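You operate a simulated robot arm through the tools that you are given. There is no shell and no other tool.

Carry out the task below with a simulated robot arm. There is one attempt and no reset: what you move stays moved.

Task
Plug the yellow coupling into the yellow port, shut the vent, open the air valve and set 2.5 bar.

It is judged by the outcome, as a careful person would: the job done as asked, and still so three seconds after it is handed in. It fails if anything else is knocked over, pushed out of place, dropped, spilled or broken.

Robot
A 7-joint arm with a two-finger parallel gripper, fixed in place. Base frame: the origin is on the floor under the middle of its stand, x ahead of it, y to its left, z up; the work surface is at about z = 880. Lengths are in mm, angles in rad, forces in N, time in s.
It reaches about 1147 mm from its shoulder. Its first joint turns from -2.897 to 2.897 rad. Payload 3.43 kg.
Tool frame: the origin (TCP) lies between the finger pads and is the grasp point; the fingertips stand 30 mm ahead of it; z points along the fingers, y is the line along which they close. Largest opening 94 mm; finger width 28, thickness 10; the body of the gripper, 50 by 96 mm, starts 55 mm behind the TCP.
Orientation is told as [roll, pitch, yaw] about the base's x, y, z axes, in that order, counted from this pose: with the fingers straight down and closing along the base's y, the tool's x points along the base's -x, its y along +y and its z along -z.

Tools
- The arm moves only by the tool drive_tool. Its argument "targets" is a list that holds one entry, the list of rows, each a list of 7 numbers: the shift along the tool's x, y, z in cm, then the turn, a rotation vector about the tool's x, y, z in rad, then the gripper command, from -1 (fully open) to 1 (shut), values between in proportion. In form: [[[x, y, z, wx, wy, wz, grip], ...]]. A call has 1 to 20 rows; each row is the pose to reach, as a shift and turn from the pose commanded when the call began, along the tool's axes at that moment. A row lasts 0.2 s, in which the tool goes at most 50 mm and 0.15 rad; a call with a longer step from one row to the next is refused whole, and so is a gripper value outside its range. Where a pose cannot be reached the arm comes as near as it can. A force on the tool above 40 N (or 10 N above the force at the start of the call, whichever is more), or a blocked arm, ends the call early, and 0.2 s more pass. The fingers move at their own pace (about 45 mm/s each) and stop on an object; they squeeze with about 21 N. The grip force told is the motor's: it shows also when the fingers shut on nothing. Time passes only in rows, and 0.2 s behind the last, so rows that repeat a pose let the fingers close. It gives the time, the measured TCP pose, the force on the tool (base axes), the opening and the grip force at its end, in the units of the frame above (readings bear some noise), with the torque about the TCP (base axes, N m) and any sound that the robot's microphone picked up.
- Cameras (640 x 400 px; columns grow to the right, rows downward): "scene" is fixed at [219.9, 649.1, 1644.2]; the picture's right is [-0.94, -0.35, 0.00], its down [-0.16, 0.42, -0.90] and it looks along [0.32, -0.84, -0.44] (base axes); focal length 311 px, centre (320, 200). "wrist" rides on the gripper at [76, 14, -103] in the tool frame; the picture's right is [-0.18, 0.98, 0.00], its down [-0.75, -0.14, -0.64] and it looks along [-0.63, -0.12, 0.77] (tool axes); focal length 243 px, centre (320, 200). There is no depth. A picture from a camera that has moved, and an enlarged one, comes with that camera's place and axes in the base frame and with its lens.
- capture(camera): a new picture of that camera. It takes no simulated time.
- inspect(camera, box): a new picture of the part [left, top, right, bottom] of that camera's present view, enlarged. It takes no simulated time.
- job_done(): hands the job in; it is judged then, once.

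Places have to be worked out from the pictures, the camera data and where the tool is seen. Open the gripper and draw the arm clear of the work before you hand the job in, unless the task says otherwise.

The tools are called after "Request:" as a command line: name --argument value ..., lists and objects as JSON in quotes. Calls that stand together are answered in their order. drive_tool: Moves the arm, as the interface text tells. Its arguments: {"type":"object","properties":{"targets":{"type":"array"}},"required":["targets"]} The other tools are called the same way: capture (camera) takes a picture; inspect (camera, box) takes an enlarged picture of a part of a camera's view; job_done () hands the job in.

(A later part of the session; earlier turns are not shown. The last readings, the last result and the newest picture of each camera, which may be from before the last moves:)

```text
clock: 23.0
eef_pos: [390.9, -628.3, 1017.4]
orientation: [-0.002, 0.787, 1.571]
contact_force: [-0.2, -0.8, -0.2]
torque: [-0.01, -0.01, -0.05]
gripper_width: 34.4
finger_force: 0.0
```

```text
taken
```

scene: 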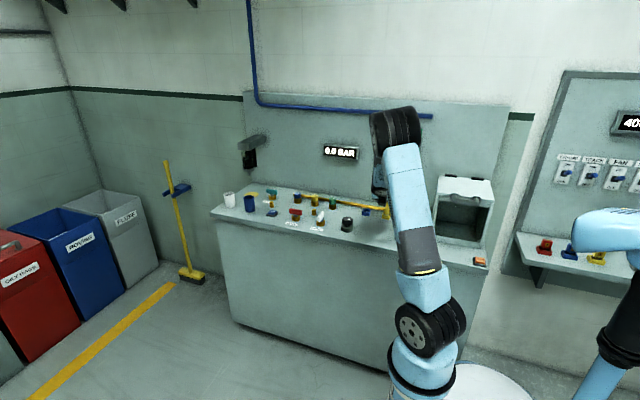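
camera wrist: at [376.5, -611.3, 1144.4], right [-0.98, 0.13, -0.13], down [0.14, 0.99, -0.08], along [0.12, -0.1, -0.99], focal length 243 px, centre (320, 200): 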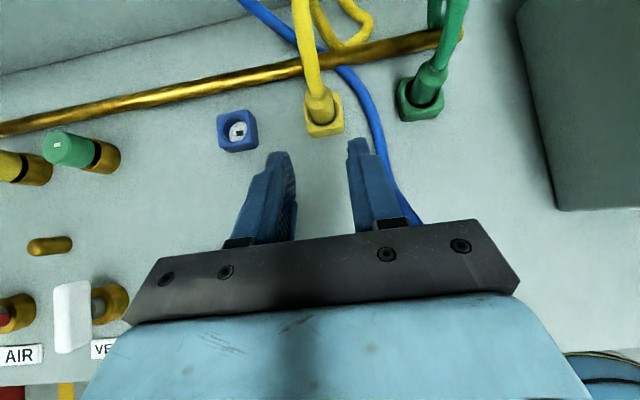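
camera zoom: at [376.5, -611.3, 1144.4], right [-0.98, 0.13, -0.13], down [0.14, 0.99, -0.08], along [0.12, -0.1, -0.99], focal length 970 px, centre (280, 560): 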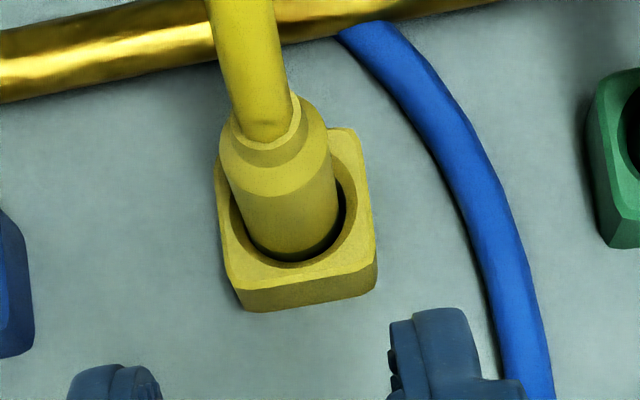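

The grey nose is fully inside the port. I compare it with the green coupling that was already plugged in, as a reference for the seated depth.

Request:
inspect --camera "wrist" --box '[370, 20, 470, 140]'

Request:
inspect --camera "wrist" --box '[270, 30, 370, 150]'

Request:
inspect --camera "scene" --box '[375, 190, 425, 230]'

```text
3.33 times, centred on (420, 80) of wrist
camera zoom: at [376.5, -611.3, 1144.4], right [-0.98, 0.13, -0.13], down [0.14, 0.99, -0.08], along [0.12, -0.1, -0.99], focal length 809 px, centre (-13, 600)
```

zoom: 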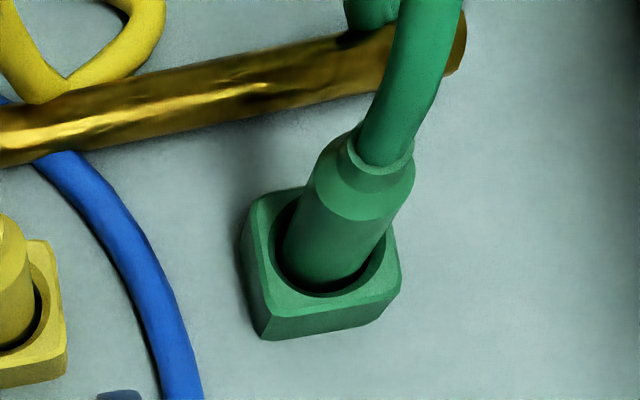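

```text
3.33 times, centred on (320, 90) of wrist
camera zoom: at [376.5, -611.3, 1144.4], right [-0.98, 0.13, -0.13], down [0.14, 0.99, -0.08], along [0.12, -0.1, -0.99], focal length 809 px, centre (320, 567)
```

zoom: 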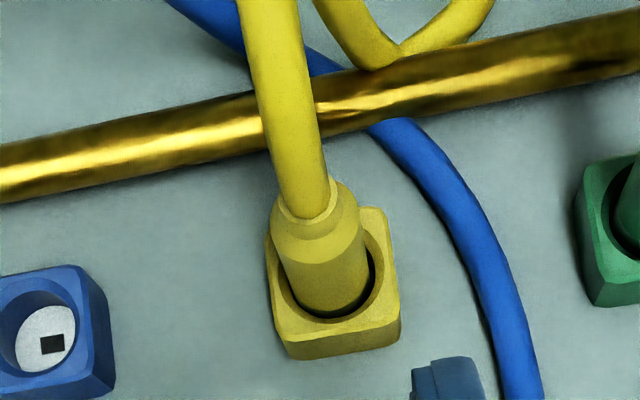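

```text
10.00 times, centred on (400, 210) of scene
camera zoom: at [219.9, 649.1, 1644.2], right [-0.94, -0.35, 0.0], down [-0.16, 0.42, -0.9], along [0.32, -0.84, -0.44], focal length 3114 px, centre (-480, 100)
```

zoom: 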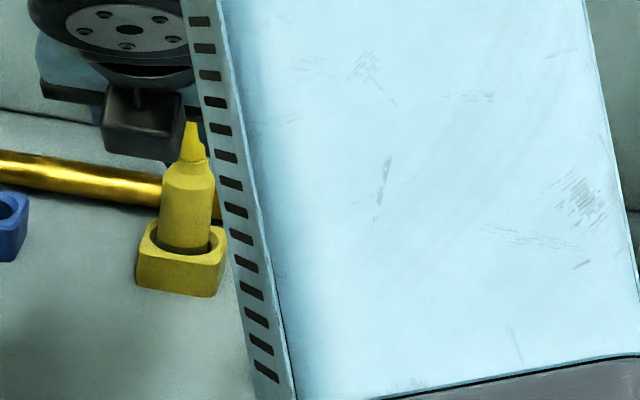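

The yellow coupling sits like the green one. Next is the vent: I rise, bring the hand back to vertical (fingers still closing along x), and move above the VENT handle at about (677,-560).

Request:
drive_tool --targets '[[[0.5, 0, -2.0, 0, 0, 0, 0.0], [0.2, -2.5, -4.0, 0, -0.08, 0, -0.5], [-0.1, -5.5, -6.0, 0, -0.16, 0, -1], [-0.3, -9, -8.0, 0, -0.24, 0, -1], [-0.5, -13, -9.19, 0, -0.36, 0, -1], [-0.71, -17, -9.19, 0, -0.48, 0, -1], [-0.71, -21, -9.19, 0, -0.6, 0, -1], [-0.71, -25, -9.19, 0, -0.7, 0, -1], [-0.71, -28.6, -9.19, 0, -0.786, 0, -1], [-0.71, -28.6, -9.19, 0, -0.786, 0, -1]]]'

Request:
capture --camera "wrist"

Request:
capture --camera "scene"

```text
clock: 25.2
eef_pos: [678.3, -557.2, 1077.7]
orientation: [-0.001, 0.001, 1.571]
contact_force: [0.2, 0.3, 0.6]
torque: [0.03, -0.01, 0.03]
gripper_width: 94.0
finger_force: 0.0
```

```text
taken
camera wrist: at [662.7, -635.5, 1181.1], right [-0.98, 0.18, 0.0], down [0.14, 0.75, 0.64], along [0.12, 0.63, -0.77], focal length 243 px, centre (320, 200)
```

wrist: 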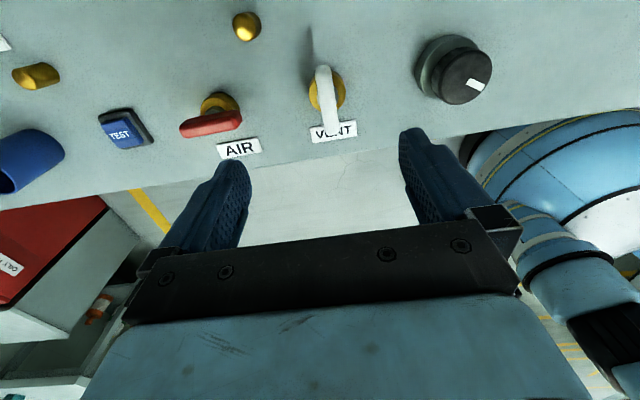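

```text
taken
```

scene: 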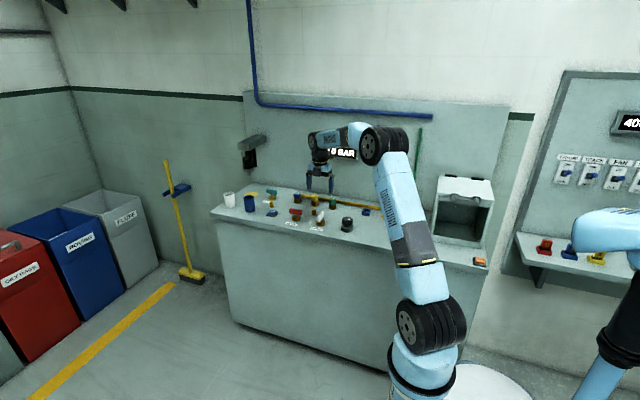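

The hand is vertical above the vent. I zoom into both handles to measure their positions.

Request:
inspect --camera "wrist" --box '[280, 50, 380, 150]'

Request:
inspect --camera "wrist" --box '[160, 70, 280, 170]'

Request:
inspect --camera "scene" --box '[280, 180, 360, 240]'

Request:
inspect --camera "scene" --box '[360, 190, 420, 230]'

```text
4.00 times, centred on (330, 100) of wrist
camera zoom: at [662.7, -635.5, 1181.1], right [-0.98, 0.18, 0.0], down [0.14, 0.75, 0.64], along [0.12, 0.63, -0.77], focal length 970 px, centre (280, 600)
```

zoom: 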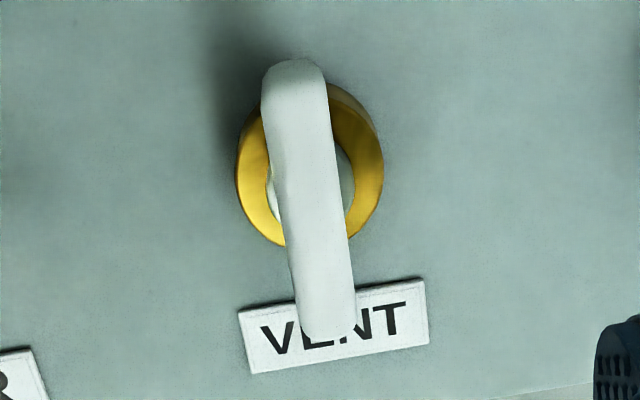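

```text
4.00 times, centred on (220, 120) of wrist
camera zoom: at [662.7, -635.5, 1181.1], right [-0.98, 0.18, 0.0], down [0.14, 0.75, 0.64], along [0.12, 0.63, -0.77], focal length 970 px, centre (720, 520)
```

zoom: 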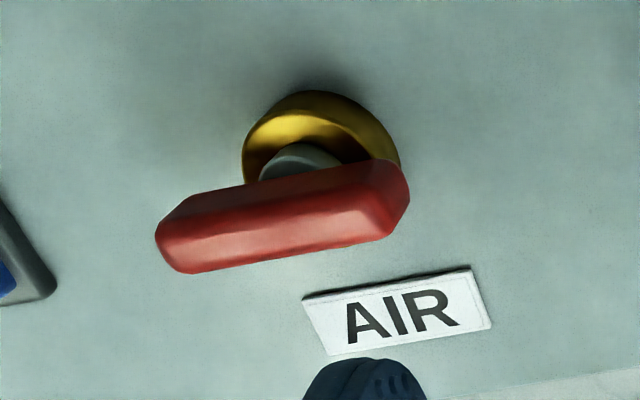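

```text
6.67 times, centred on (320, 210) of scene
camera zoom: at [219.9, 649.1, 1644.2], right [-0.94, -0.35, 0.0], down [-0.16, 0.42, -0.9], along [0.32, -0.84, -0.44], focal length 2076 px, centre (320, 133)
```

zoom: 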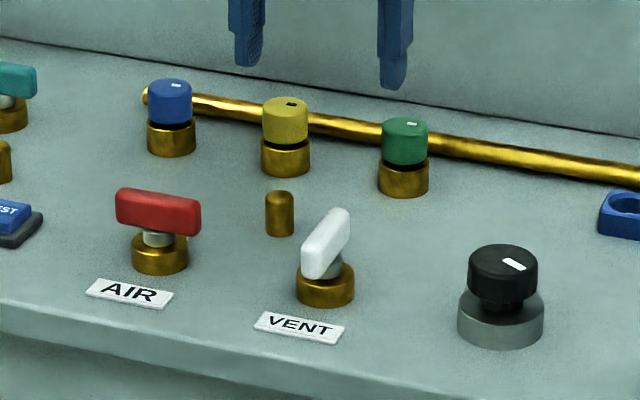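

```text
10.00 times, centred on (390, 210) of scene
camera zoom: at [219.9, 649.1, 1644.2], right [-0.94, -0.35, 0.0], down [-0.16, 0.42, -0.9], along [0.32, -0.84, -0.44], focal length 3114 px, centre (-380, 100)
```

zoom: 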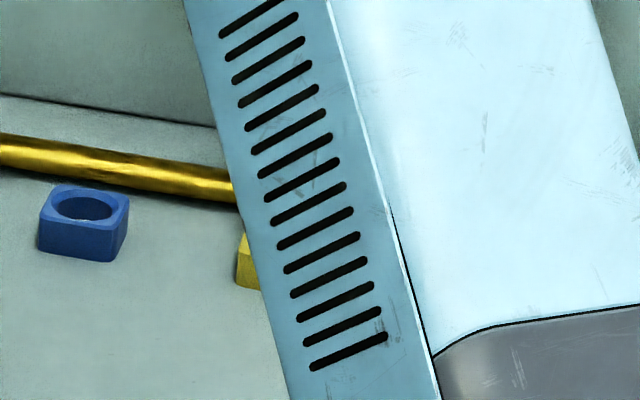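

VENT handle: axis about (669.5,-557), top about z=936, lying along y. I align over it and descend most of the way with the fingers open, then recheck.

Request:
drive_tool --targets '[[[-0.1, 0.3, 1.5, 0, 0, 0, -0.6], [-0.2, 0.5, 3.0, 0, 0, 0, -0.6], [-0.25, 0.72, 4.5, 0, 0, 0, -0.6], [-0.25, 0.72, 6.0, 0, 0, 0, -0.6], [-0.25, 0.72, 7.5, 0, 0, 0, -0.6], [-0.25, 0.72, 8.5, 0, 0, 0, -0.6], [-0.25, 0.72, 8.5, 0, 0, 0, -0.6]]]'

Request:
capture --camera "wrist"

Request:
inspect --camera "scene" --box '[280, 160, 360, 240]'

```text
clock: 26.8
eef_pos: [670.0, -556.0, 992.9]
orientation: [0.0, 0.003, 1.57]
contact_force: [-0.8, -0.3, -0.5]
torque: [0.0, 0.01, -0.01]
gripper_width: 75.6
finger_force: 0.1
```

```text
taken
camera wrist: at [655.5, -633.5, 1096.3], right [-0.98, 0.18, 0.0], down [0.14, 0.75, 0.64], along [0.12, 0.63, -0.77], focal length 243 px, centre (320, 200)
```

wrist: 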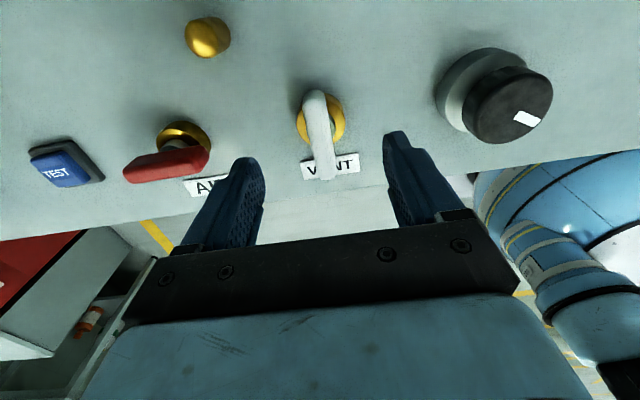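

```text
5.00 times, centred on (320, 200) of scene
camera zoom: at [219.9, 649.1, 1644.2], right [-0.94, -0.35, 0.0], down [-0.16, 0.42, -0.9], along [0.32, -0.84, -0.44], focal length 1557 px, centre (320, 200)
```

zoom: 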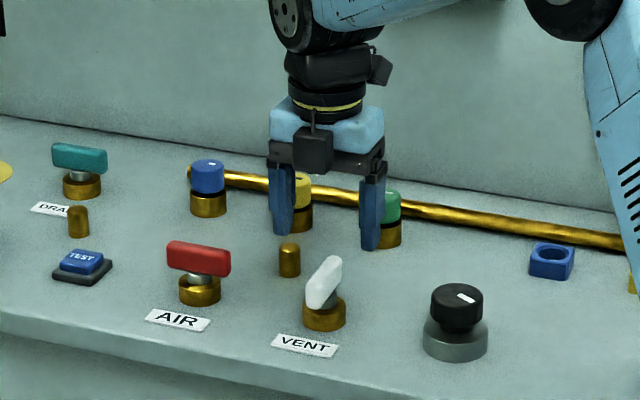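

I recheck the handle's position relative to the fingers.

Request:
inspect --camera "wrist" --box '[240, 70, 400, 200]'

```text
3.08 times, centred on (320, 135) of wrist
camera zoom: at [655.5, -633.5, 1096.3], right [-0.98, 0.18, 0.0], down [0.14, 0.75, 0.64], along [0.12, 0.63, -0.77], focal length 746 px, centre (320, 400)
```

zoom: 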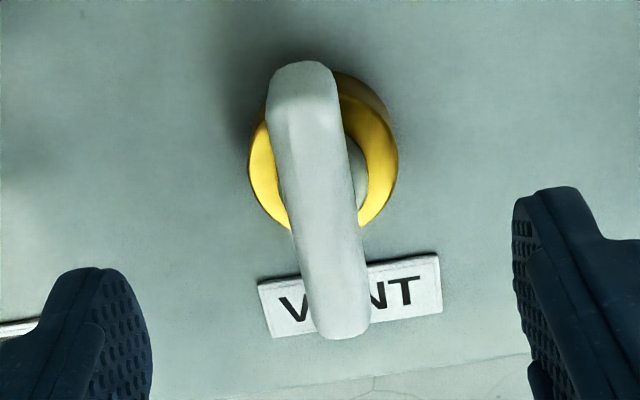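

The handle centre measures (668.9,-556.4) and the TCP is at about (669.5,-557.5), so they are aligned. I descend 53 mm so the fingers straddle the handle, then close.

Request:
drive_tool --targets '[[[0, 0, 1.2, 0, 0, 0, -0.6], [-0.05, 0.03, 2.4, 0, 0, 0, -0.6], [-0.1, 0.05, 3.4, 0, 0, 0, -0.6], [-0.1, 0.05, 4.2, 0, 0, 0, -0.6], [-0.1, 0.05, 4.8, 0, 0, 0, -0.6], [-0.1, 0.05, 5.3, 0, 0, 0, -0.6], [-0.1, 0.05, 5.3, 0, 0, 0, -0.2], [-0.1, 0.05, 5.3, 0, 0, 0, 0.2], [-0.1, 0.05, 5.3, 0, 0, 0, 0.6], [-0.1, 0.05, 5.3, 0, 0, 0, 1], [-0.1, 0.05, 5.3, 0, 0, 0, 1], [-0.1, 0.05, 5.3, 0, 0, 0, 1]]]'

Request:
capture --camera "wrist"

Request:
inspect --camera "scene" --box '[280, 160, 360, 240]'

```text
clock: 29.4
eef_pos: [669.2, -554.5, 940.3]
orientation: [0.0, 0.0, 1.571]
contact_force: [11.1, -2.2, 9.0]
torque: [0.01, 0.47, -0.16]
gripper_width: 15.9
finger_force: 45.2
```

```text
taken
camera wrist: at [655.8, -632.3, 1044.1], right [-0.98, 0.18, 0.0], down [0.14, 0.76, 0.64], along [0.12, 0.63, -0.77], focal length 243 px, centre (320, 200)
```

wrist: 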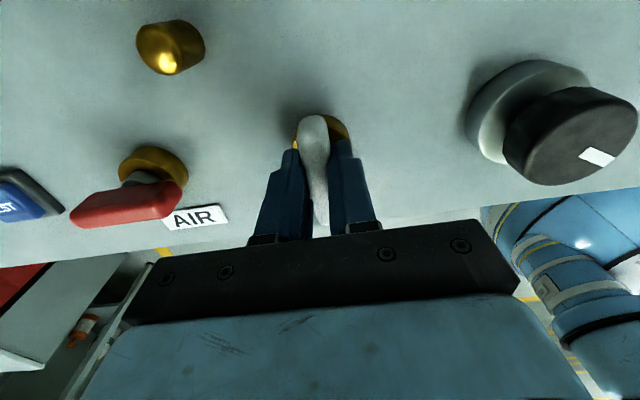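

```text
5.00 times, centred on (320, 200) of scene
camera zoom: at [219.9, 649.1, 1644.2], right [-0.94, -0.35, 0.0], down [-0.16, 0.42, -0.9], along [0.32, -0.84, -0.44], focal length 1557 px, centre (320, 200)
```

zoom: 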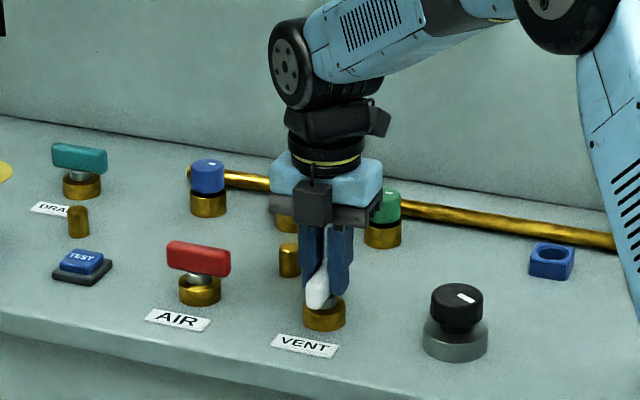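

I grip the vent handle. I try a small clockwise turn (the usual closing direction) and check the torque.

Request:
drive_tool --targets '[[[0, -0.05, 0, 0, 0, 0.06, 1], [0, -0.05, 0, 0, 0, 0.12, 1]]]'

```text
clock: 30.0
eef_pos: [669.0, -552.8, 940.3]
orientation: [-0.001, 0.002, 1.451]
contact_force: [5.2, 4.1, 12.0]
torque: [-0.88, 0.53, 0.06]
gripper_width: 15.9
finger_force: 44.6
```

The handle turns freely this way (negligible torque about z). I continue clockwise in steps.

Request:
drive_tool --targets '[[[0, 0, 0, 0, 0, 0.1, 1], [0, 0, 0, 0, 0, 0.2, 1], [0, 0, 0, 0, 0, 0.3, 1], [0, 0, 0, 0, 0, 0.4, 1], [0, 0, 0, 0, 0, 0.5, 1], [0, 0, 0, 0, 0, 0.6, 1]]]'

Request:
inspect --camera "scene" --box '[280, 160, 360, 240]'

```text
clock: 31.4
eef_pos: [667.3, -552.6, 940.5]
orientation: [0.001, 0.0, 0.849]
contact_force: [-28.3, 26.3, 9.8]
torque: [-0.59, 1.18, 0.19]
gripper_width: 15.8
finger_force: 44.7
```

```text
5.00 times, centred on (320, 200) of scene
camera zoom: at [219.9, 649.1, 1644.2], right [-0.94, -0.35, 0.0], down [-0.16, 0.42, -0.9], along [0.32, -0.84, -0.44], focal length 1557 px, centre (320, 200)
```

zoom: 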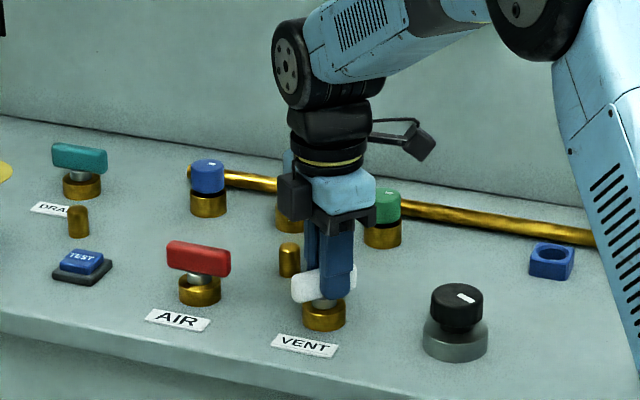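

It turns, but a 38 N side force shows my grip is about 3.4 mm off the valve axis in y. I open slightly, shift onto the axis, and grip again.

Request:
drive_tool --targets '[[[0, 0, 0, 0, 0, 0.6, 0.5], [0, 0, 0, 0, 0, 0.6, 0.45]]]'

Request:
drive_tool --targets '[[[0, 0, 0, 0, 0, 0, 0.45], [0, 0, 0, 0, 0, 0, 0.45]]]'

```text
refused: row 1 steps farther than a row can; nothing moved
```

```text
clock: 32.0
eef_pos: [670.7, -554.9, 939.8]
orientation: [-0.002, 0.0, 0.849]
contact_force: [0.2, -0.5, 0.4]
torque: [-0.01, -0.02, 0.03]
gripper_width: 25.6
finger_force: 0.0
```

The gripper is open and forces are zero. I look at the handle between the fingers before shifting.

Request:
capture --camera "wrist"

Request:
inspect --camera "wrist" --box '[240, 100, 400, 240]'

```text
taken
camera wrist: at [608.9, -604.3, 1043.1], right [-0.62, 0.79, 0.0], down [0.6, 0.47, 0.64], along [0.51, 0.4, -0.77], focal length 243 px, centre (320, 200)
```

wrist: 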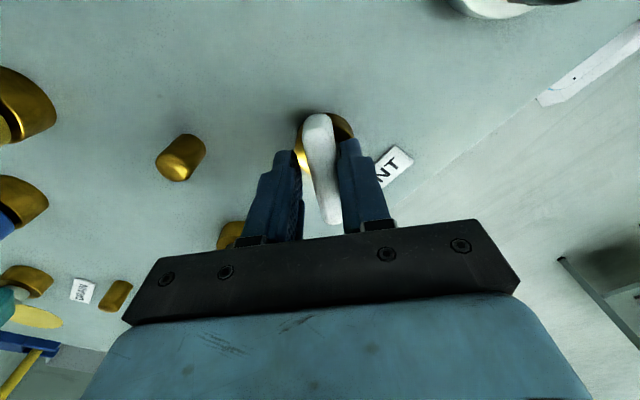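

```text
2.86 times, centred on (320, 170) of wrist
camera zoom: at [608.9, -604.3, 1043.1], right [-0.62, 0.79, 0.0], down [0.6, 0.47, 0.64], along [0.51, 0.4, -0.77], focal length 693 px, centre (320, 286)
```

zoom: 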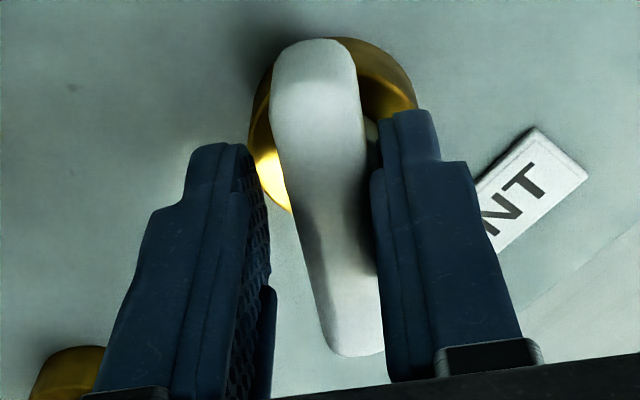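

The handle is indeed nearer the right finger. I shift (-2.7, +2.0) mm in tool x/y, grip again, and continue the turn.

Request:
drive_tool --targets '[[[-0.27, 0.2, 0, 0, 0, 0, 0.45], [-0.27, 0.2, 0, 0, 0, 0, 0.7], [-0.27, 0.2, 0, 0, 0, 0, 1], [-0.27, 0.2, 0, 0, 0, 0, 1], [-0.27, 0.2, 0, 0, 0, 0.1, 1], [-0.27, 0.2, 0, 0, 0, 0.2, 1], [-0.27, 0.2, 0, 0, 0, 0.3, 1]]]'

```text
clock: 33.6
eef_pos: [667.4, -550.1, 943.4]
orientation: [-0.001, 0.001, 0.551]
contact_force: [-11.6, 11.4, 12.8]
torque: [0.08, 1.3, 0.03]
gripper_width: 16.0
finger_force: 44.7
```

The side force is much lower (16 N). I continue the turn towards the closed position, easing the TCP slightly in the direction of the force.

Request:
drive_tool --targets '[[[0, 0.06, 0, 0, 0, 0.1, 1], [0, 0.08, 0, 0, 0, 0.2, 1], [0, 0.08, 0, 0, 0, 0.3, 1]]]'

Request:
inspect --camera "scene" --box '[280, 130, 380, 240]'

```text
clock: 34.4
eef_pos: [669.0, -550.6, 940.4]
orientation: [-0.001, -0.002, 0.249]
contact_force: [-13.0, 7.0, 11.3]
torque: [0.18, 1.29, 0.03]
gripper_width: 15.9
finger_force: 45.5
```

```text
3.64 times, centred on (330, 185) of scene
camera zoom: at [219.9, 649.1, 1644.2], right [-0.94, -0.35, 0.0], down [-0.16, 0.42, -0.9], along [0.32, -0.84, -0.44], focal length 1132 px, centre (284, 254)
```

zoom: 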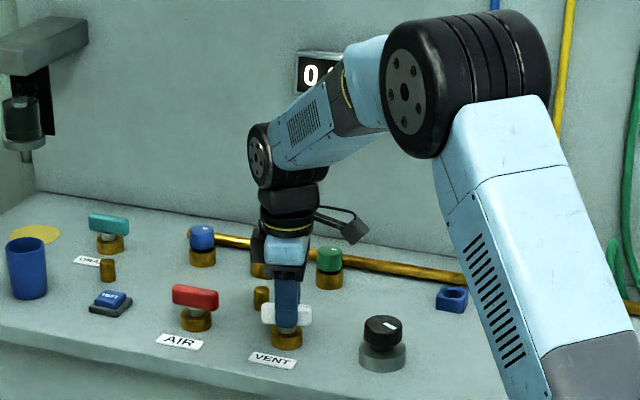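

Nearly there (yaw 0.25). I finish the turn to yaw 0 and slightly beyond, to feel for the stop.

Request:
drive_tool --targets '[[[0, 0.04, 0, 0, 0, 0.09, 1], [0, 0.04, 0, 0, 0, 0.18, 1], [0, 0.04, 0, 0, 0, 0.25, 1], [0, 0.04, 0, 0, 0, 0.25, 1]]]'

```text
clock: 35.4
eef_pos: [668.9, -549.2, 940.6]
orientation: [-0.002, -0.001, 0.0]
contact_force: [-14.4, 7.5, 11.7]
torque: [0.6, 1.11, -0.01]
gripper_width: 15.8
finger_force: 45.0
```

Request:
drive_tool --targets '[[[0, 0, 0, 0, 0, 0.05, 1], [0, 0, 0, 0, 0, 0.08, 1]]]'

```text
clock: 36.0
eef_pos: [669.2, -549.5, 941.9]
orientation: [-0.002, 0.0, -0.079]
contact_force: [-9.3, 4.1, 9.9]
torque: [0.23, 0.85, 1.53]
gripper_width: 18.2
finger_force: 45.1
```

At yaw −0.08 the torque jumped to 1.5 N·m and the fingers were pried apart, so the vent handle is against its closed stop. I ease back to yaw 0, open and rise.

Request:
drive_tool --targets '[[[0, 0, 0, 0, 0, -0.06, 1], [0, 0, 0, 0, 0, -0.07, 0.6], [0, 0, 0, 0, 0, -0.07, 0.2], [0, 0, 0, 0, 0, -0.07, 0.0], [0, 0, -1.5, 0, 0, -0.07, 0.0], [0, 0, -3.5, 0, 0, -0.07, 0.0], [0, 0, -6.5, 0, 0, -0.07, 0.0], [0, 0, -10, 0, 0, -0.07, 0.0], [0, 0, -13, 0, 0, -0.07, 0.0]]]'

Request:
capture --camera "wrist"

Request:
inspect --camera "scene" --box '[280, 130, 380, 240]'

```text
clock: 38.0
eef_pos: [669.8, -550.3, 1070.0]
orientation: [-0.002, 0.001, -0.009]
contact_force: [-0.1, -0.9, 0.3]
torque: [0.02, -0.01, 0.0]
gripper_width: 47.0
finger_force: 0.0
```

```text
taken
camera wrist: at [593.3, -537.1, 1172.7], right [0.19, 0.98, 0.0], down [0.75, -0.15, 0.64], along [0.63, -0.12, -0.77], focal length 243 px, centre (320, 200)
```

wrist: 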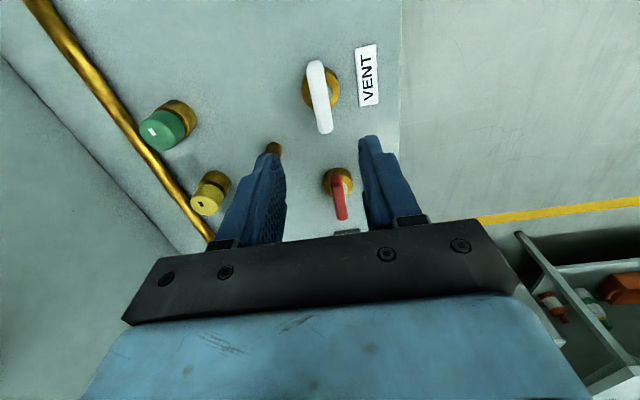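

```text
3.64 times, centred on (330, 185) of scene
camera zoom: at [219.9, 649.1, 1644.2], right [-0.94, -0.35, 0.0], down [-0.16, 0.42, -0.9], along [0.32, -0.84, -0.44], focal length 1132 px, centre (284, 254)
```

zoom: 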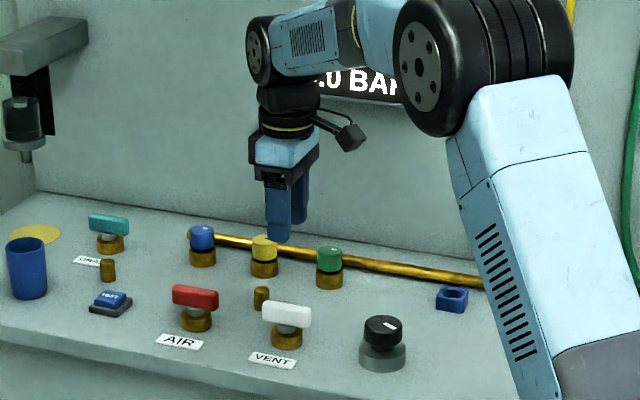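

The vent handle now lies along x against its stop. From the earlier wrist view I compute both plugged couplings' shoulders at z≈935, so the yellow one is seated as deep as the green. Next I measure the AIR handle.

Request:
inspect --camera "wrist" --box '[290, 150, 390, 230]'

Request:
inspect --camera "wrist" --box '[270, 30, 390, 150]'

```text
5.00 times, centred on (340, 190) of wrist
camera zoom: at [593.3, -537.1, 1172.7], right [0.19, 0.98, 0.0], down [0.75, -0.15, 0.64], along [0.63, -0.12, -0.77], focal length 1213 px, centre (220, 250)
```

zoom: 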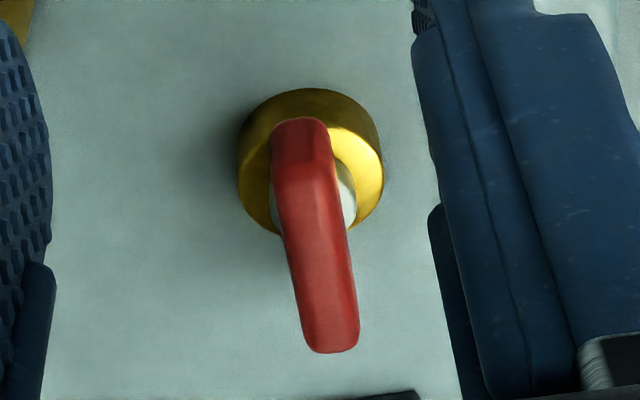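

```text
3.33 times, centred on (330, 90) of wrist
camera zoom: at [593.3, -537.1, 1172.7], right [0.19, 0.98, 0.0], down [0.75, -0.15, 0.64], along [0.63, -0.12, -0.77], focal length 809 px, centre (287, 567)
```

zoom: 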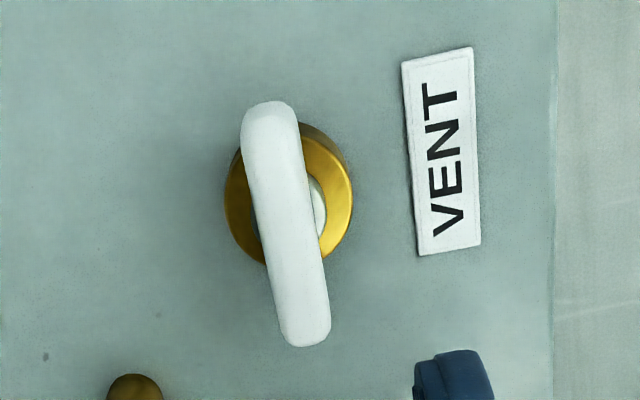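

The AIR axis comes out at about (800,-551). I move across at the current height to see whether the arm reaches it with the hand vertical.

Request:
drive_tool --targets '[[[-2.2, 0, 0, 0, 0, 0.0, 0.0], [-4.4, 0, 0, 0, 0, 0.0, 0.0], [-6.6, 0, 0, 0, 0, 0.0, -0.3], [-8.8, 0, 0, 0, 0, 0.0, -0.6], [-11.0, 0, 0, 0, 0, 0, -0.6], [-13.07, -0.1, 0, 0, 0, -0.009, -0.6], [-13.07, -0.1, 0, 0, 0, -0.009, -0.6]]]'

Request:
capture --camera "wrist"

Request:
capture --camera "scene"

```text
clock: 39.6
eef_pos: [801.8, -551.9, 1068.7]
orientation: [-0.002, 0.001, 0.001]
contact_force: [0.2, -0.5, -0.3]
torque: [0.0, 0.02, -0.01]
gripper_width: 75.4
finger_force: 0.0
```

```text
taken
camera wrist: at [724.5, -539.6, 1172.4], right [0.18, 0.98, 0.0], down [0.75, -0.14, 0.64], along [0.63, -0.12, -0.77], focal length 243 px, centre (320, 200)
```

wrist: 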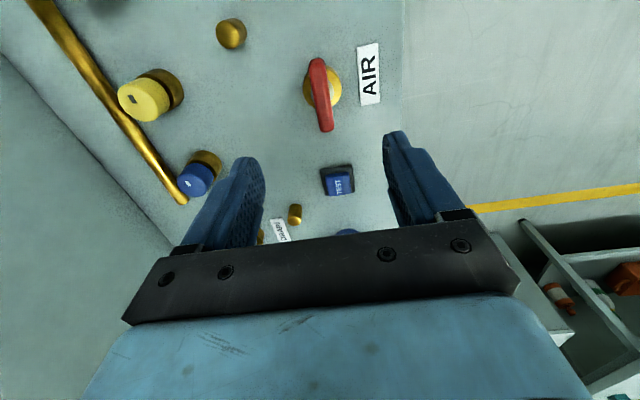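

```text
taken
```

scene: 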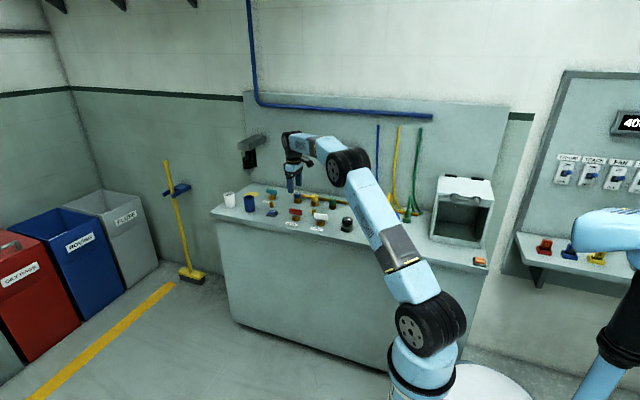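

The arm reaches AIR with the hand vertical, and the scene camera can now see the yellow port. I check its seating against the green one and measure the AIR handle.

Request:
inspect --camera "scene" --box '[370, 180, 430, 225]'

Request:
inspect --camera "wrist" --box '[270, 30, 390, 150]'

```text
8.89 times, centred on (400, 202) of scene
camera zoom: at [219.9, 649.1, 1644.2], right [-0.94, -0.35, 0.0], down [-0.16, 0.42, -0.9], along [0.32, -0.84, -0.44], focal length 2768 px, centre (-391, 178)
```

zoom: 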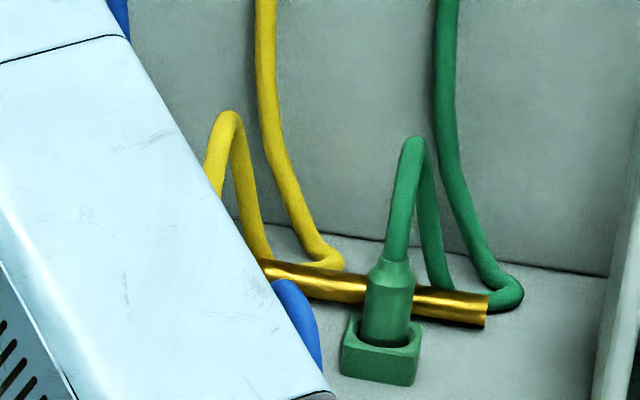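

```text
3.33 times, centred on (330, 90) of wrist
camera zoom: at [724.5, -539.6, 1172.4], right [0.18, 0.98, 0.0], down [0.75, -0.14, 0.64], along [0.63, -0.12, -0.77], focal length 809 px, centre (287, 567)
```

zoom: 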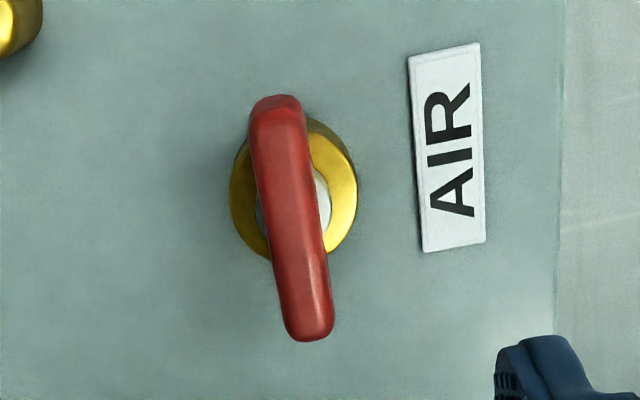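

AIR handle centre: (800.2,-551.7). I align, descend with the fingers open to straddle it, and close.

Request:
drive_tool --targets '[[[0.03, 0.19, 2.0, 0, 0, 0, -0.6], [0.03, 0.19, 4.0, 0, 0, 0, -0.6], [0.03, 0.19, 6.0, 0, 0, 0, -0.6], [0.03, 0.19, 8.0, 0, 0, 0, -0.6], [0.03, 0.19, 9.5, 0, 0, 0, -0.6], [0.03, 0.19, 10.7, 0, 0, 0, -0.6], [0.03, 0.19, 11.7, 0, 0, 0, -0.6], [0.03, 0.19, 12.3, 0, 0, 0, -0.6], [0.03, 0.19, 12.7, 0, 0, 0, -0.6], [0.03, 0.19, 12.7, 0, 0, 0, -0.6]]]'

Request:
capture --camera "wrist"

Request:
inspect --camera "scene" --box '[270, 170, 340, 230]'

```text
clock: 41.8
eef_pos: [799.3, -550.6, 943.5]
orientation: [0.0, 0.001, -0.001]
contact_force: [0.0, -1.4, -0.1]
torque: [0.04, 0.04, 0.02]
gripper_width: 75.4
finger_force: 0.0
```

```text
taken
camera wrist: at [724.1, -538.2, 1045.8], right [0.18, 0.98, 0.0], down [0.75, -0.14, 0.64], along [0.63, -0.12, -0.77], focal length 243 px, centre (320, 200)
```

wrist: 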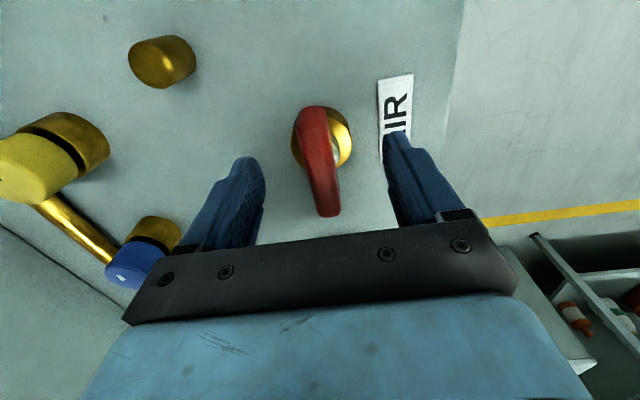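

```text
6.67 times, centred on (305, 200) of scene
camera zoom: at [219.9, 649.1, 1644.2], right [-0.94, -0.35, 0.0], down [-0.16, 0.42, -0.9], along [0.32, -0.84, -0.44], focal length 2076 px, centre (420, 200)
```

zoom: 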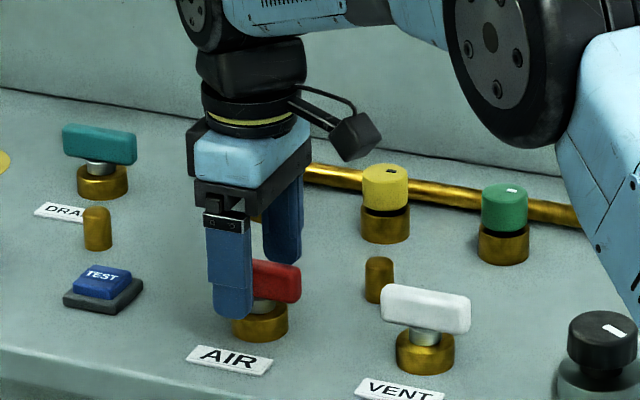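

The fingers straddle the red handle, well centred. I close and make a small counter-clockwise turn to check that it moves in the opening direction.

Request:
drive_tool --targets '[[[0, 0, 0, 0, 0, 0, -0.2], [0, 0, 0, 0, 0, 0, 0.2], [0, 0, 0, 0, 0, 0, 0.6], [0, 0, 0, 0, 0, 0, 1], [0, 0, 0, 0, 0, 0, 1], [0, 0, 0, 0, 0, 0, 1]]]'

```text
clock: 43.2
eef_pos: [799.9, -549.5, 942.2]
orientation: [0.001, 0.0, 0.002]
contact_force: [-2.9, 8.7, 0.1]
torque: [0.38, 0.43, -0.01]
gripper_width: 16.2
finger_force: 44.8
```

Gripped at 16.2 mm with a slight side force in +y; I ease 0.5 mm that way and try a small counter-clockwise turn.

Request:
drive_tool --targets '[[[0, 0.05, 0, 0, 0, -0.05, 1], [0, 0.05, 0, 0, 0, -0.1, 1], [0, 0.05, 0, 0, 0, -0.15, 1]]]'

```text
clock: 44.0
eef_pos: [799.8, -550.2, 943.7]
orientation: [-0.002, -0.001, 0.153]
contact_force: [1.7, 2.8, -4.9]
torque: [0.23, -0.21, -0.02]
gripper_width: 15.7
finger_force: 44.4
```

The handle turns freely counter-clockwise. I continue in steps, keeping an eye on the side force.

Request:
drive_tool --targets '[[[0, 0, 0, 0, 0, -0.1, 1], [0, 0, 0, 0, 0, -0.2, 1], [0, 0, 0, 0, 0, -0.3, 1], [0, 0, 0, 0, 0, -0.4, 1], [0, 0, 0, 0, 0, -0.5, 1], [0, 0, 0, 0, 0, -0.6, 1]]]'

Request:
capture --camera "scene"

```text
clock: 45.4
eef_pos: [799.3, -549.1, 942.4]
orientation: [-0.003, 0.0, 0.752]
contact_force: [3.8, 4.6, -0.9]
torque: [0.87, -0.57, -0.02]
gripper_width: 15.9
finger_force: 46.0
```

```text
taken
```

scene: 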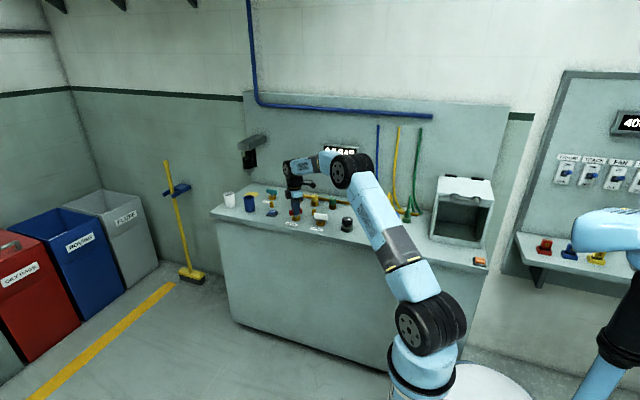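

Low forces and yaw 0.75. I continue to yaw 1.57 in two parts.

Request:
drive_tool --targets '[[[0, 0, 0, 0, 0, -0.1, 1], [0, 0, 0, 0, 0, -0.2, 1], [0, 0, 0, 0, 0, -0.3, 1], [0, 0, 0, 0, 0, -0.4, 1], [0, 0, 0, 0, 0, -0.5, 1]]]'

```text
clock: 46.6
eef_pos: [800.9, -549.4, 943.2]
orientation: [0.0, 0.003, 1.252]
contact_force: [1.6, 7.8, -2.9]
torque: [0.53, -0.06, 0.01]
gripper_width: 16.2
finger_force: 44.9
```

Still turning freely. I finish the last 0.32 rad and go slightly past, to feel the stop.

Request:
drive_tool --targets '[[[0, 0, 0, 0, 0, -0.1, 1], [0, 0, 0, 0, 0, -0.2, 1], [0, 0, 0, 0, 0, -0.3, 1], [0, 0, 0, 0, 0, -0.36, 1], [0, 0, 0, 0, 0, -0.38, 1]]]'

Request:
inspect --camera "scene" --box '[270, 130, 370, 230]'

```text
clock: 47.8
eef_pos: [800.5, -550.0, 941.9]
orientation: [0.0, 0.001, 1.631]
contact_force: [5.3, 1.9, -3.5]
torque: [0.43, -0.02, -1.54]
gripper_width: 17.3
finger_force: 44.6
```

```text
4.00 times, centred on (320, 180) of scene
camera zoom: at [219.9, 649.1, 1644.2], right [-0.94, -0.35, 0.0], down [-0.16, 0.42, -0.9], along [0.32, -0.84, -0.44], focal length 1246 px, centre (320, 280)
```

zoom: 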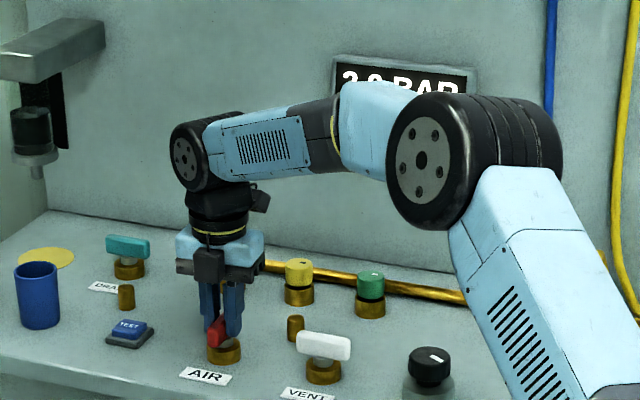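

The stop has been reached (−1.5 N·m) and the display came alive (something like "?.0 BAR"). I ease back, release and rise.

Request:
drive_tool --targets '[[[0, 0, 0, 0, 0, 0.05, 1], [0, 0, 0, 0, 0, 0.06, 0.6], [0, 0, 0, 0, 0, 0.06, 0.2], [0, 0, 0, 0, 0, 0.06, 0.0], [0, 0, -1.5, 0, 0, 0.06, 0.0], [0, 0, -3.5, 0, 0, 0.06, 0.0], [0, 0, -6.5, 0, 0, 0.06, 0.0], [0, 0, -10, 0, 0, 0.06, 0.0], [0, 0, -13, 0, 0, 0.06, 0.0]]]'

Request:
capture --camera "scene"

Request:
inspect --camera "scene" --box '[270, 130, 370, 230]'

Request:
capture --camera "wrist"

```text
clock: 49.8
eef_pos: [798.6, -549.8, 1073.8]
orientation: [-0.001, 0.003, 1.57]
contact_force: [-0.7, -0.5, -0.3]
torque: [0.0, 0.02, -0.04]
gripper_width: 46.8
finger_force: 0.1
```

```text
taken
```

scene: 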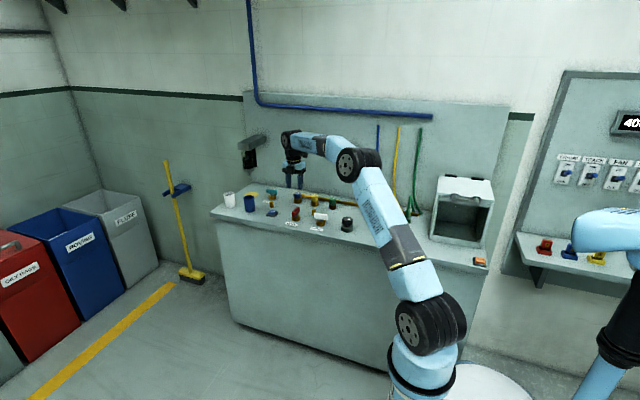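

```text
4.00 times, centred on (320, 180) of scene
camera zoom: at [219.9, 649.1, 1644.2], right [-0.94, -0.35, 0.0], down [-0.16, 0.42, -0.9], along [0.32, -0.84, -0.44], focal length 1246 px, centre (320, 280)
```

zoom: 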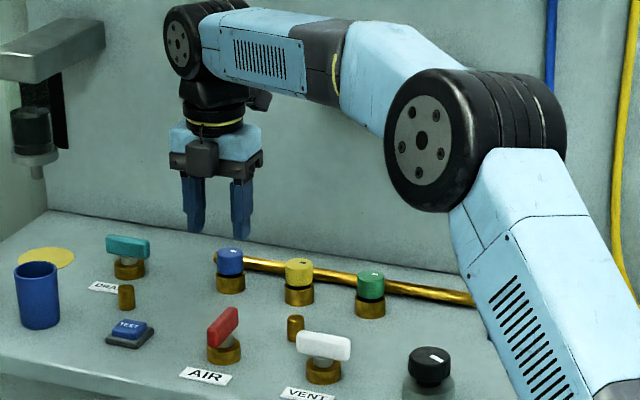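

```text
taken
camera wrist: at [786.0, -627.8, 1176.7], right [-0.98, 0.18, 0.0], down [0.14, 0.75, 0.64], along [0.12, 0.63, -0.77], focal length 243 px, centre (320, 200)
```

wrist: 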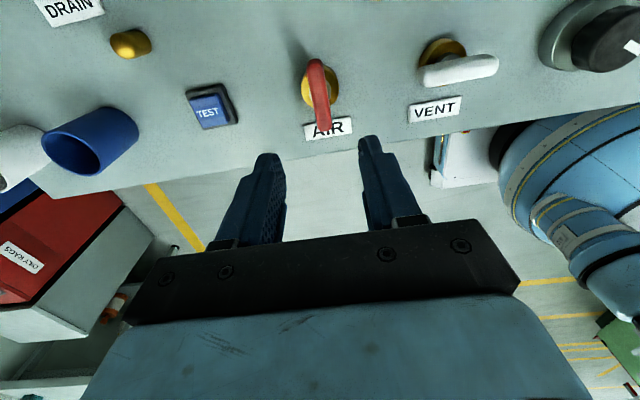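

AIR is open (the handle lies along y). Next is the regulator knob at about (532,-550): I move above it with a mid-range yaw of about 0.785, so that I can turn either way.

Request:
drive_tool --targets '[[[-0.02, 3.3, 0, 0, 0, 0.1, 0.0], [-0.04, 6.7, 0, 0, 0, 0.2, -0.3], [-0.06, 10, 0, 0, 0, 0.3, -0.6], [-0.08, 13.4, 0, 0, 0, 0.4, -1], [-0.1, 16.8, 0, 0, 0, 0.5, -1], [-0.12, 20.1, 0, 0, 0, 0.6, -1], [-0.15, 23.5, 0, 0, 0, 0.7, -1], [-0.18, 26.8, 0, 0, 0, 0.785, -1], [-0.18, 26.8, 0, 0, 0, 0.785, -1]]]'

Request:
capture --camera "wrist"

Request:
capture --camera "scene"

Request:
inspect --camera "scene" --box '[310, 130, 390, 180]'

```text
clock: 51.8
eef_pos: [531.9, -548.0, 1072.7]
orientation: [-0.001, 0.001, 0.783]
contact_force: [0.1, -0.1, -0.2]
torque: [-0.02, -0.03, 0.02]
gripper_width: 94.1
finger_force: 0.0
```

```text
taken
camera wrist: at [467.8, -593.5, 1175.9], right [-0.56, 0.83, 0.0], down [0.63, 0.43, 0.64], along [0.53, 0.36, -0.77], focal length 243 px, centre (320, 200)
```

wrist: 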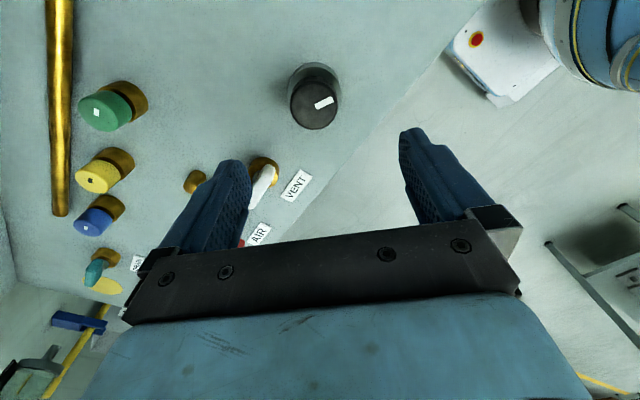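

```text
taken
```

scene: 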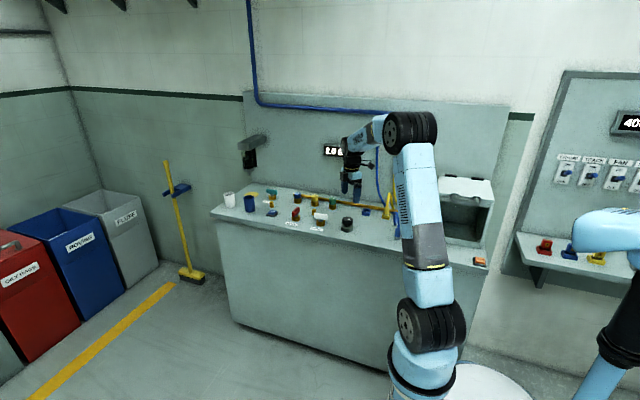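

```text
8.00 times, centred on (350, 155) of scene
camera zoom: at [219.9, 649.1, 1644.2], right [-0.94, -0.35, 0.0], down [-0.16, 0.42, -0.9], along [0.32, -0.84, -0.44], focal length 2491 px, centre (80, 560)
```

zoom: 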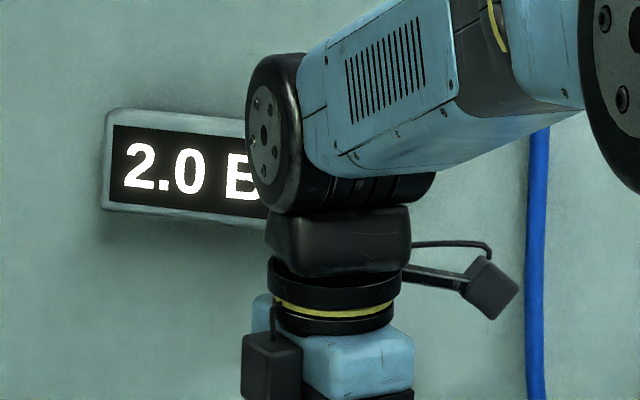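

The display reads 2.0 BAR and is visible from here, so I need +0.5. I measure the knob and check the plugged coupling.

Request:
inspect --camera "wrist" --box '[270, 50, 360, 140]'

Request:
inspect --camera "scene" --box '[325, 190, 405, 240]'

```text
4.44 times, centred on (315, 95) of wrist
camera zoom: at [467.8, -593.5, 1175.9], right [-0.56, 0.83, 0.0], down [0.63, 0.43, 0.64], along [0.53, 0.36, -0.77], focal length 1078 px, centre (342, 667)
```

zoom: 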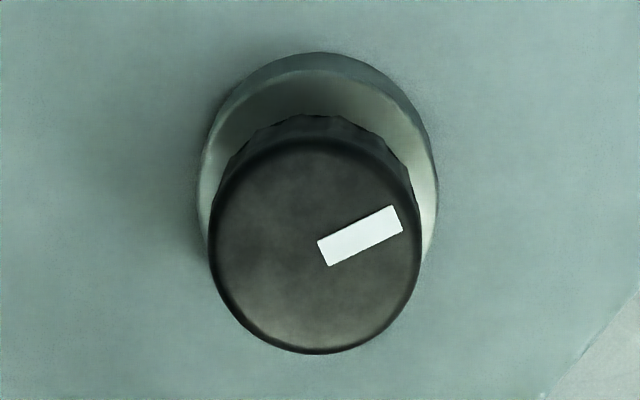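

```text
8.00 times, centred on (365, 215) of scene
camera zoom: at [219.9, 649.1, 1644.2], right [-0.94, -0.35, 0.0], down [-0.16, 0.42, -0.9], along [0.32, -0.84, -0.44], focal length 2491 px, centre (-40, 80)
```

zoom: 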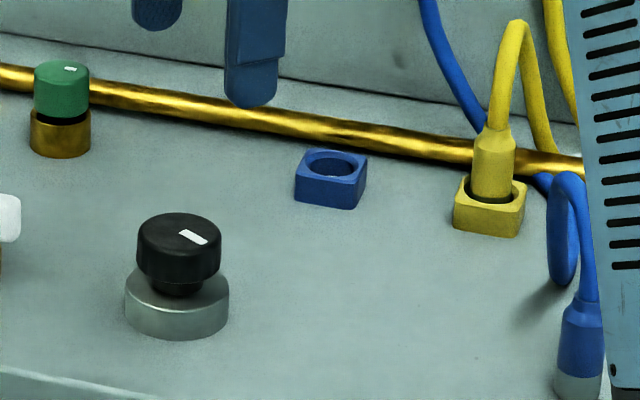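

The coupling looks properly seated. The knob's centre is about (537.5,-552.5), its top about z=932 and its diameter about 46 mm. I align and descend partway.

Request:
drive_tool --targets '[[[-0.1, -0.3, 1.5, 0, 0, 0, -1], [-0.23, -0.6, 3.5, 0, 0, 0, -1], [-0.23, -0.61, 5.5, 0, 0, 0, -1], [-0.23, -0.61, 7.5, 0, 0, 0, -1], [-0.23, -0.61, 9.0, 0, 0, 0, -1], [-0.23, -0.61, 9.0, 0, 0, 0, -1]]]'

Request:
capture --camera "wrist"

Request:
inspect --camera "scene" --box '[310, 130, 400, 240]'

```text
clock: 53.2
eef_pos: [538.0, -549.3, 982.7]
orientation: [-0.002, 0.0, 0.786]
contact_force: [-0.4, 1.1, -0.1]
torque: [-0.01, -0.01, 0.0]
gripper_width: 93.9
finger_force: 0.0
```

```text
taken
camera wrist: at [473.9, -596.0, 1085.9], right [-0.56, 0.83, 0.0], down [0.63, 0.43, 0.64], along [0.53, 0.36, -0.77], focal length 243 px, centre (320, 200)
```

wrist: 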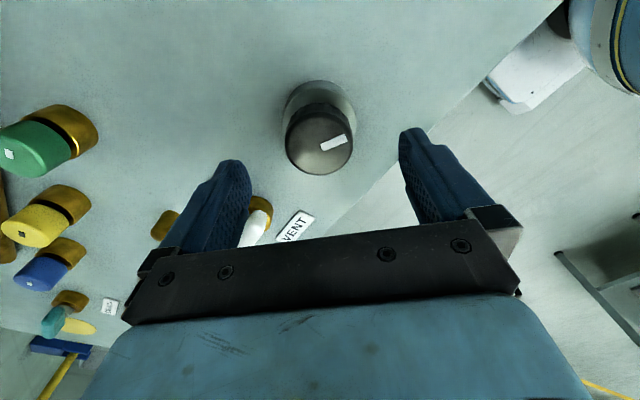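

```text
3.64 times, centred on (355, 185) of scene
camera zoom: at [219.9, 649.1, 1644.2], right [-0.94, -0.35, 0.0], down [-0.16, 0.42, -0.9], along [0.32, -0.84, -0.44], focal length 1132 px, centre (193, 254)
```

zoom: 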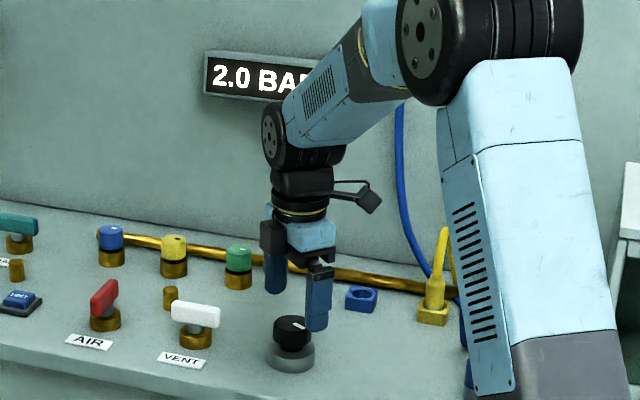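

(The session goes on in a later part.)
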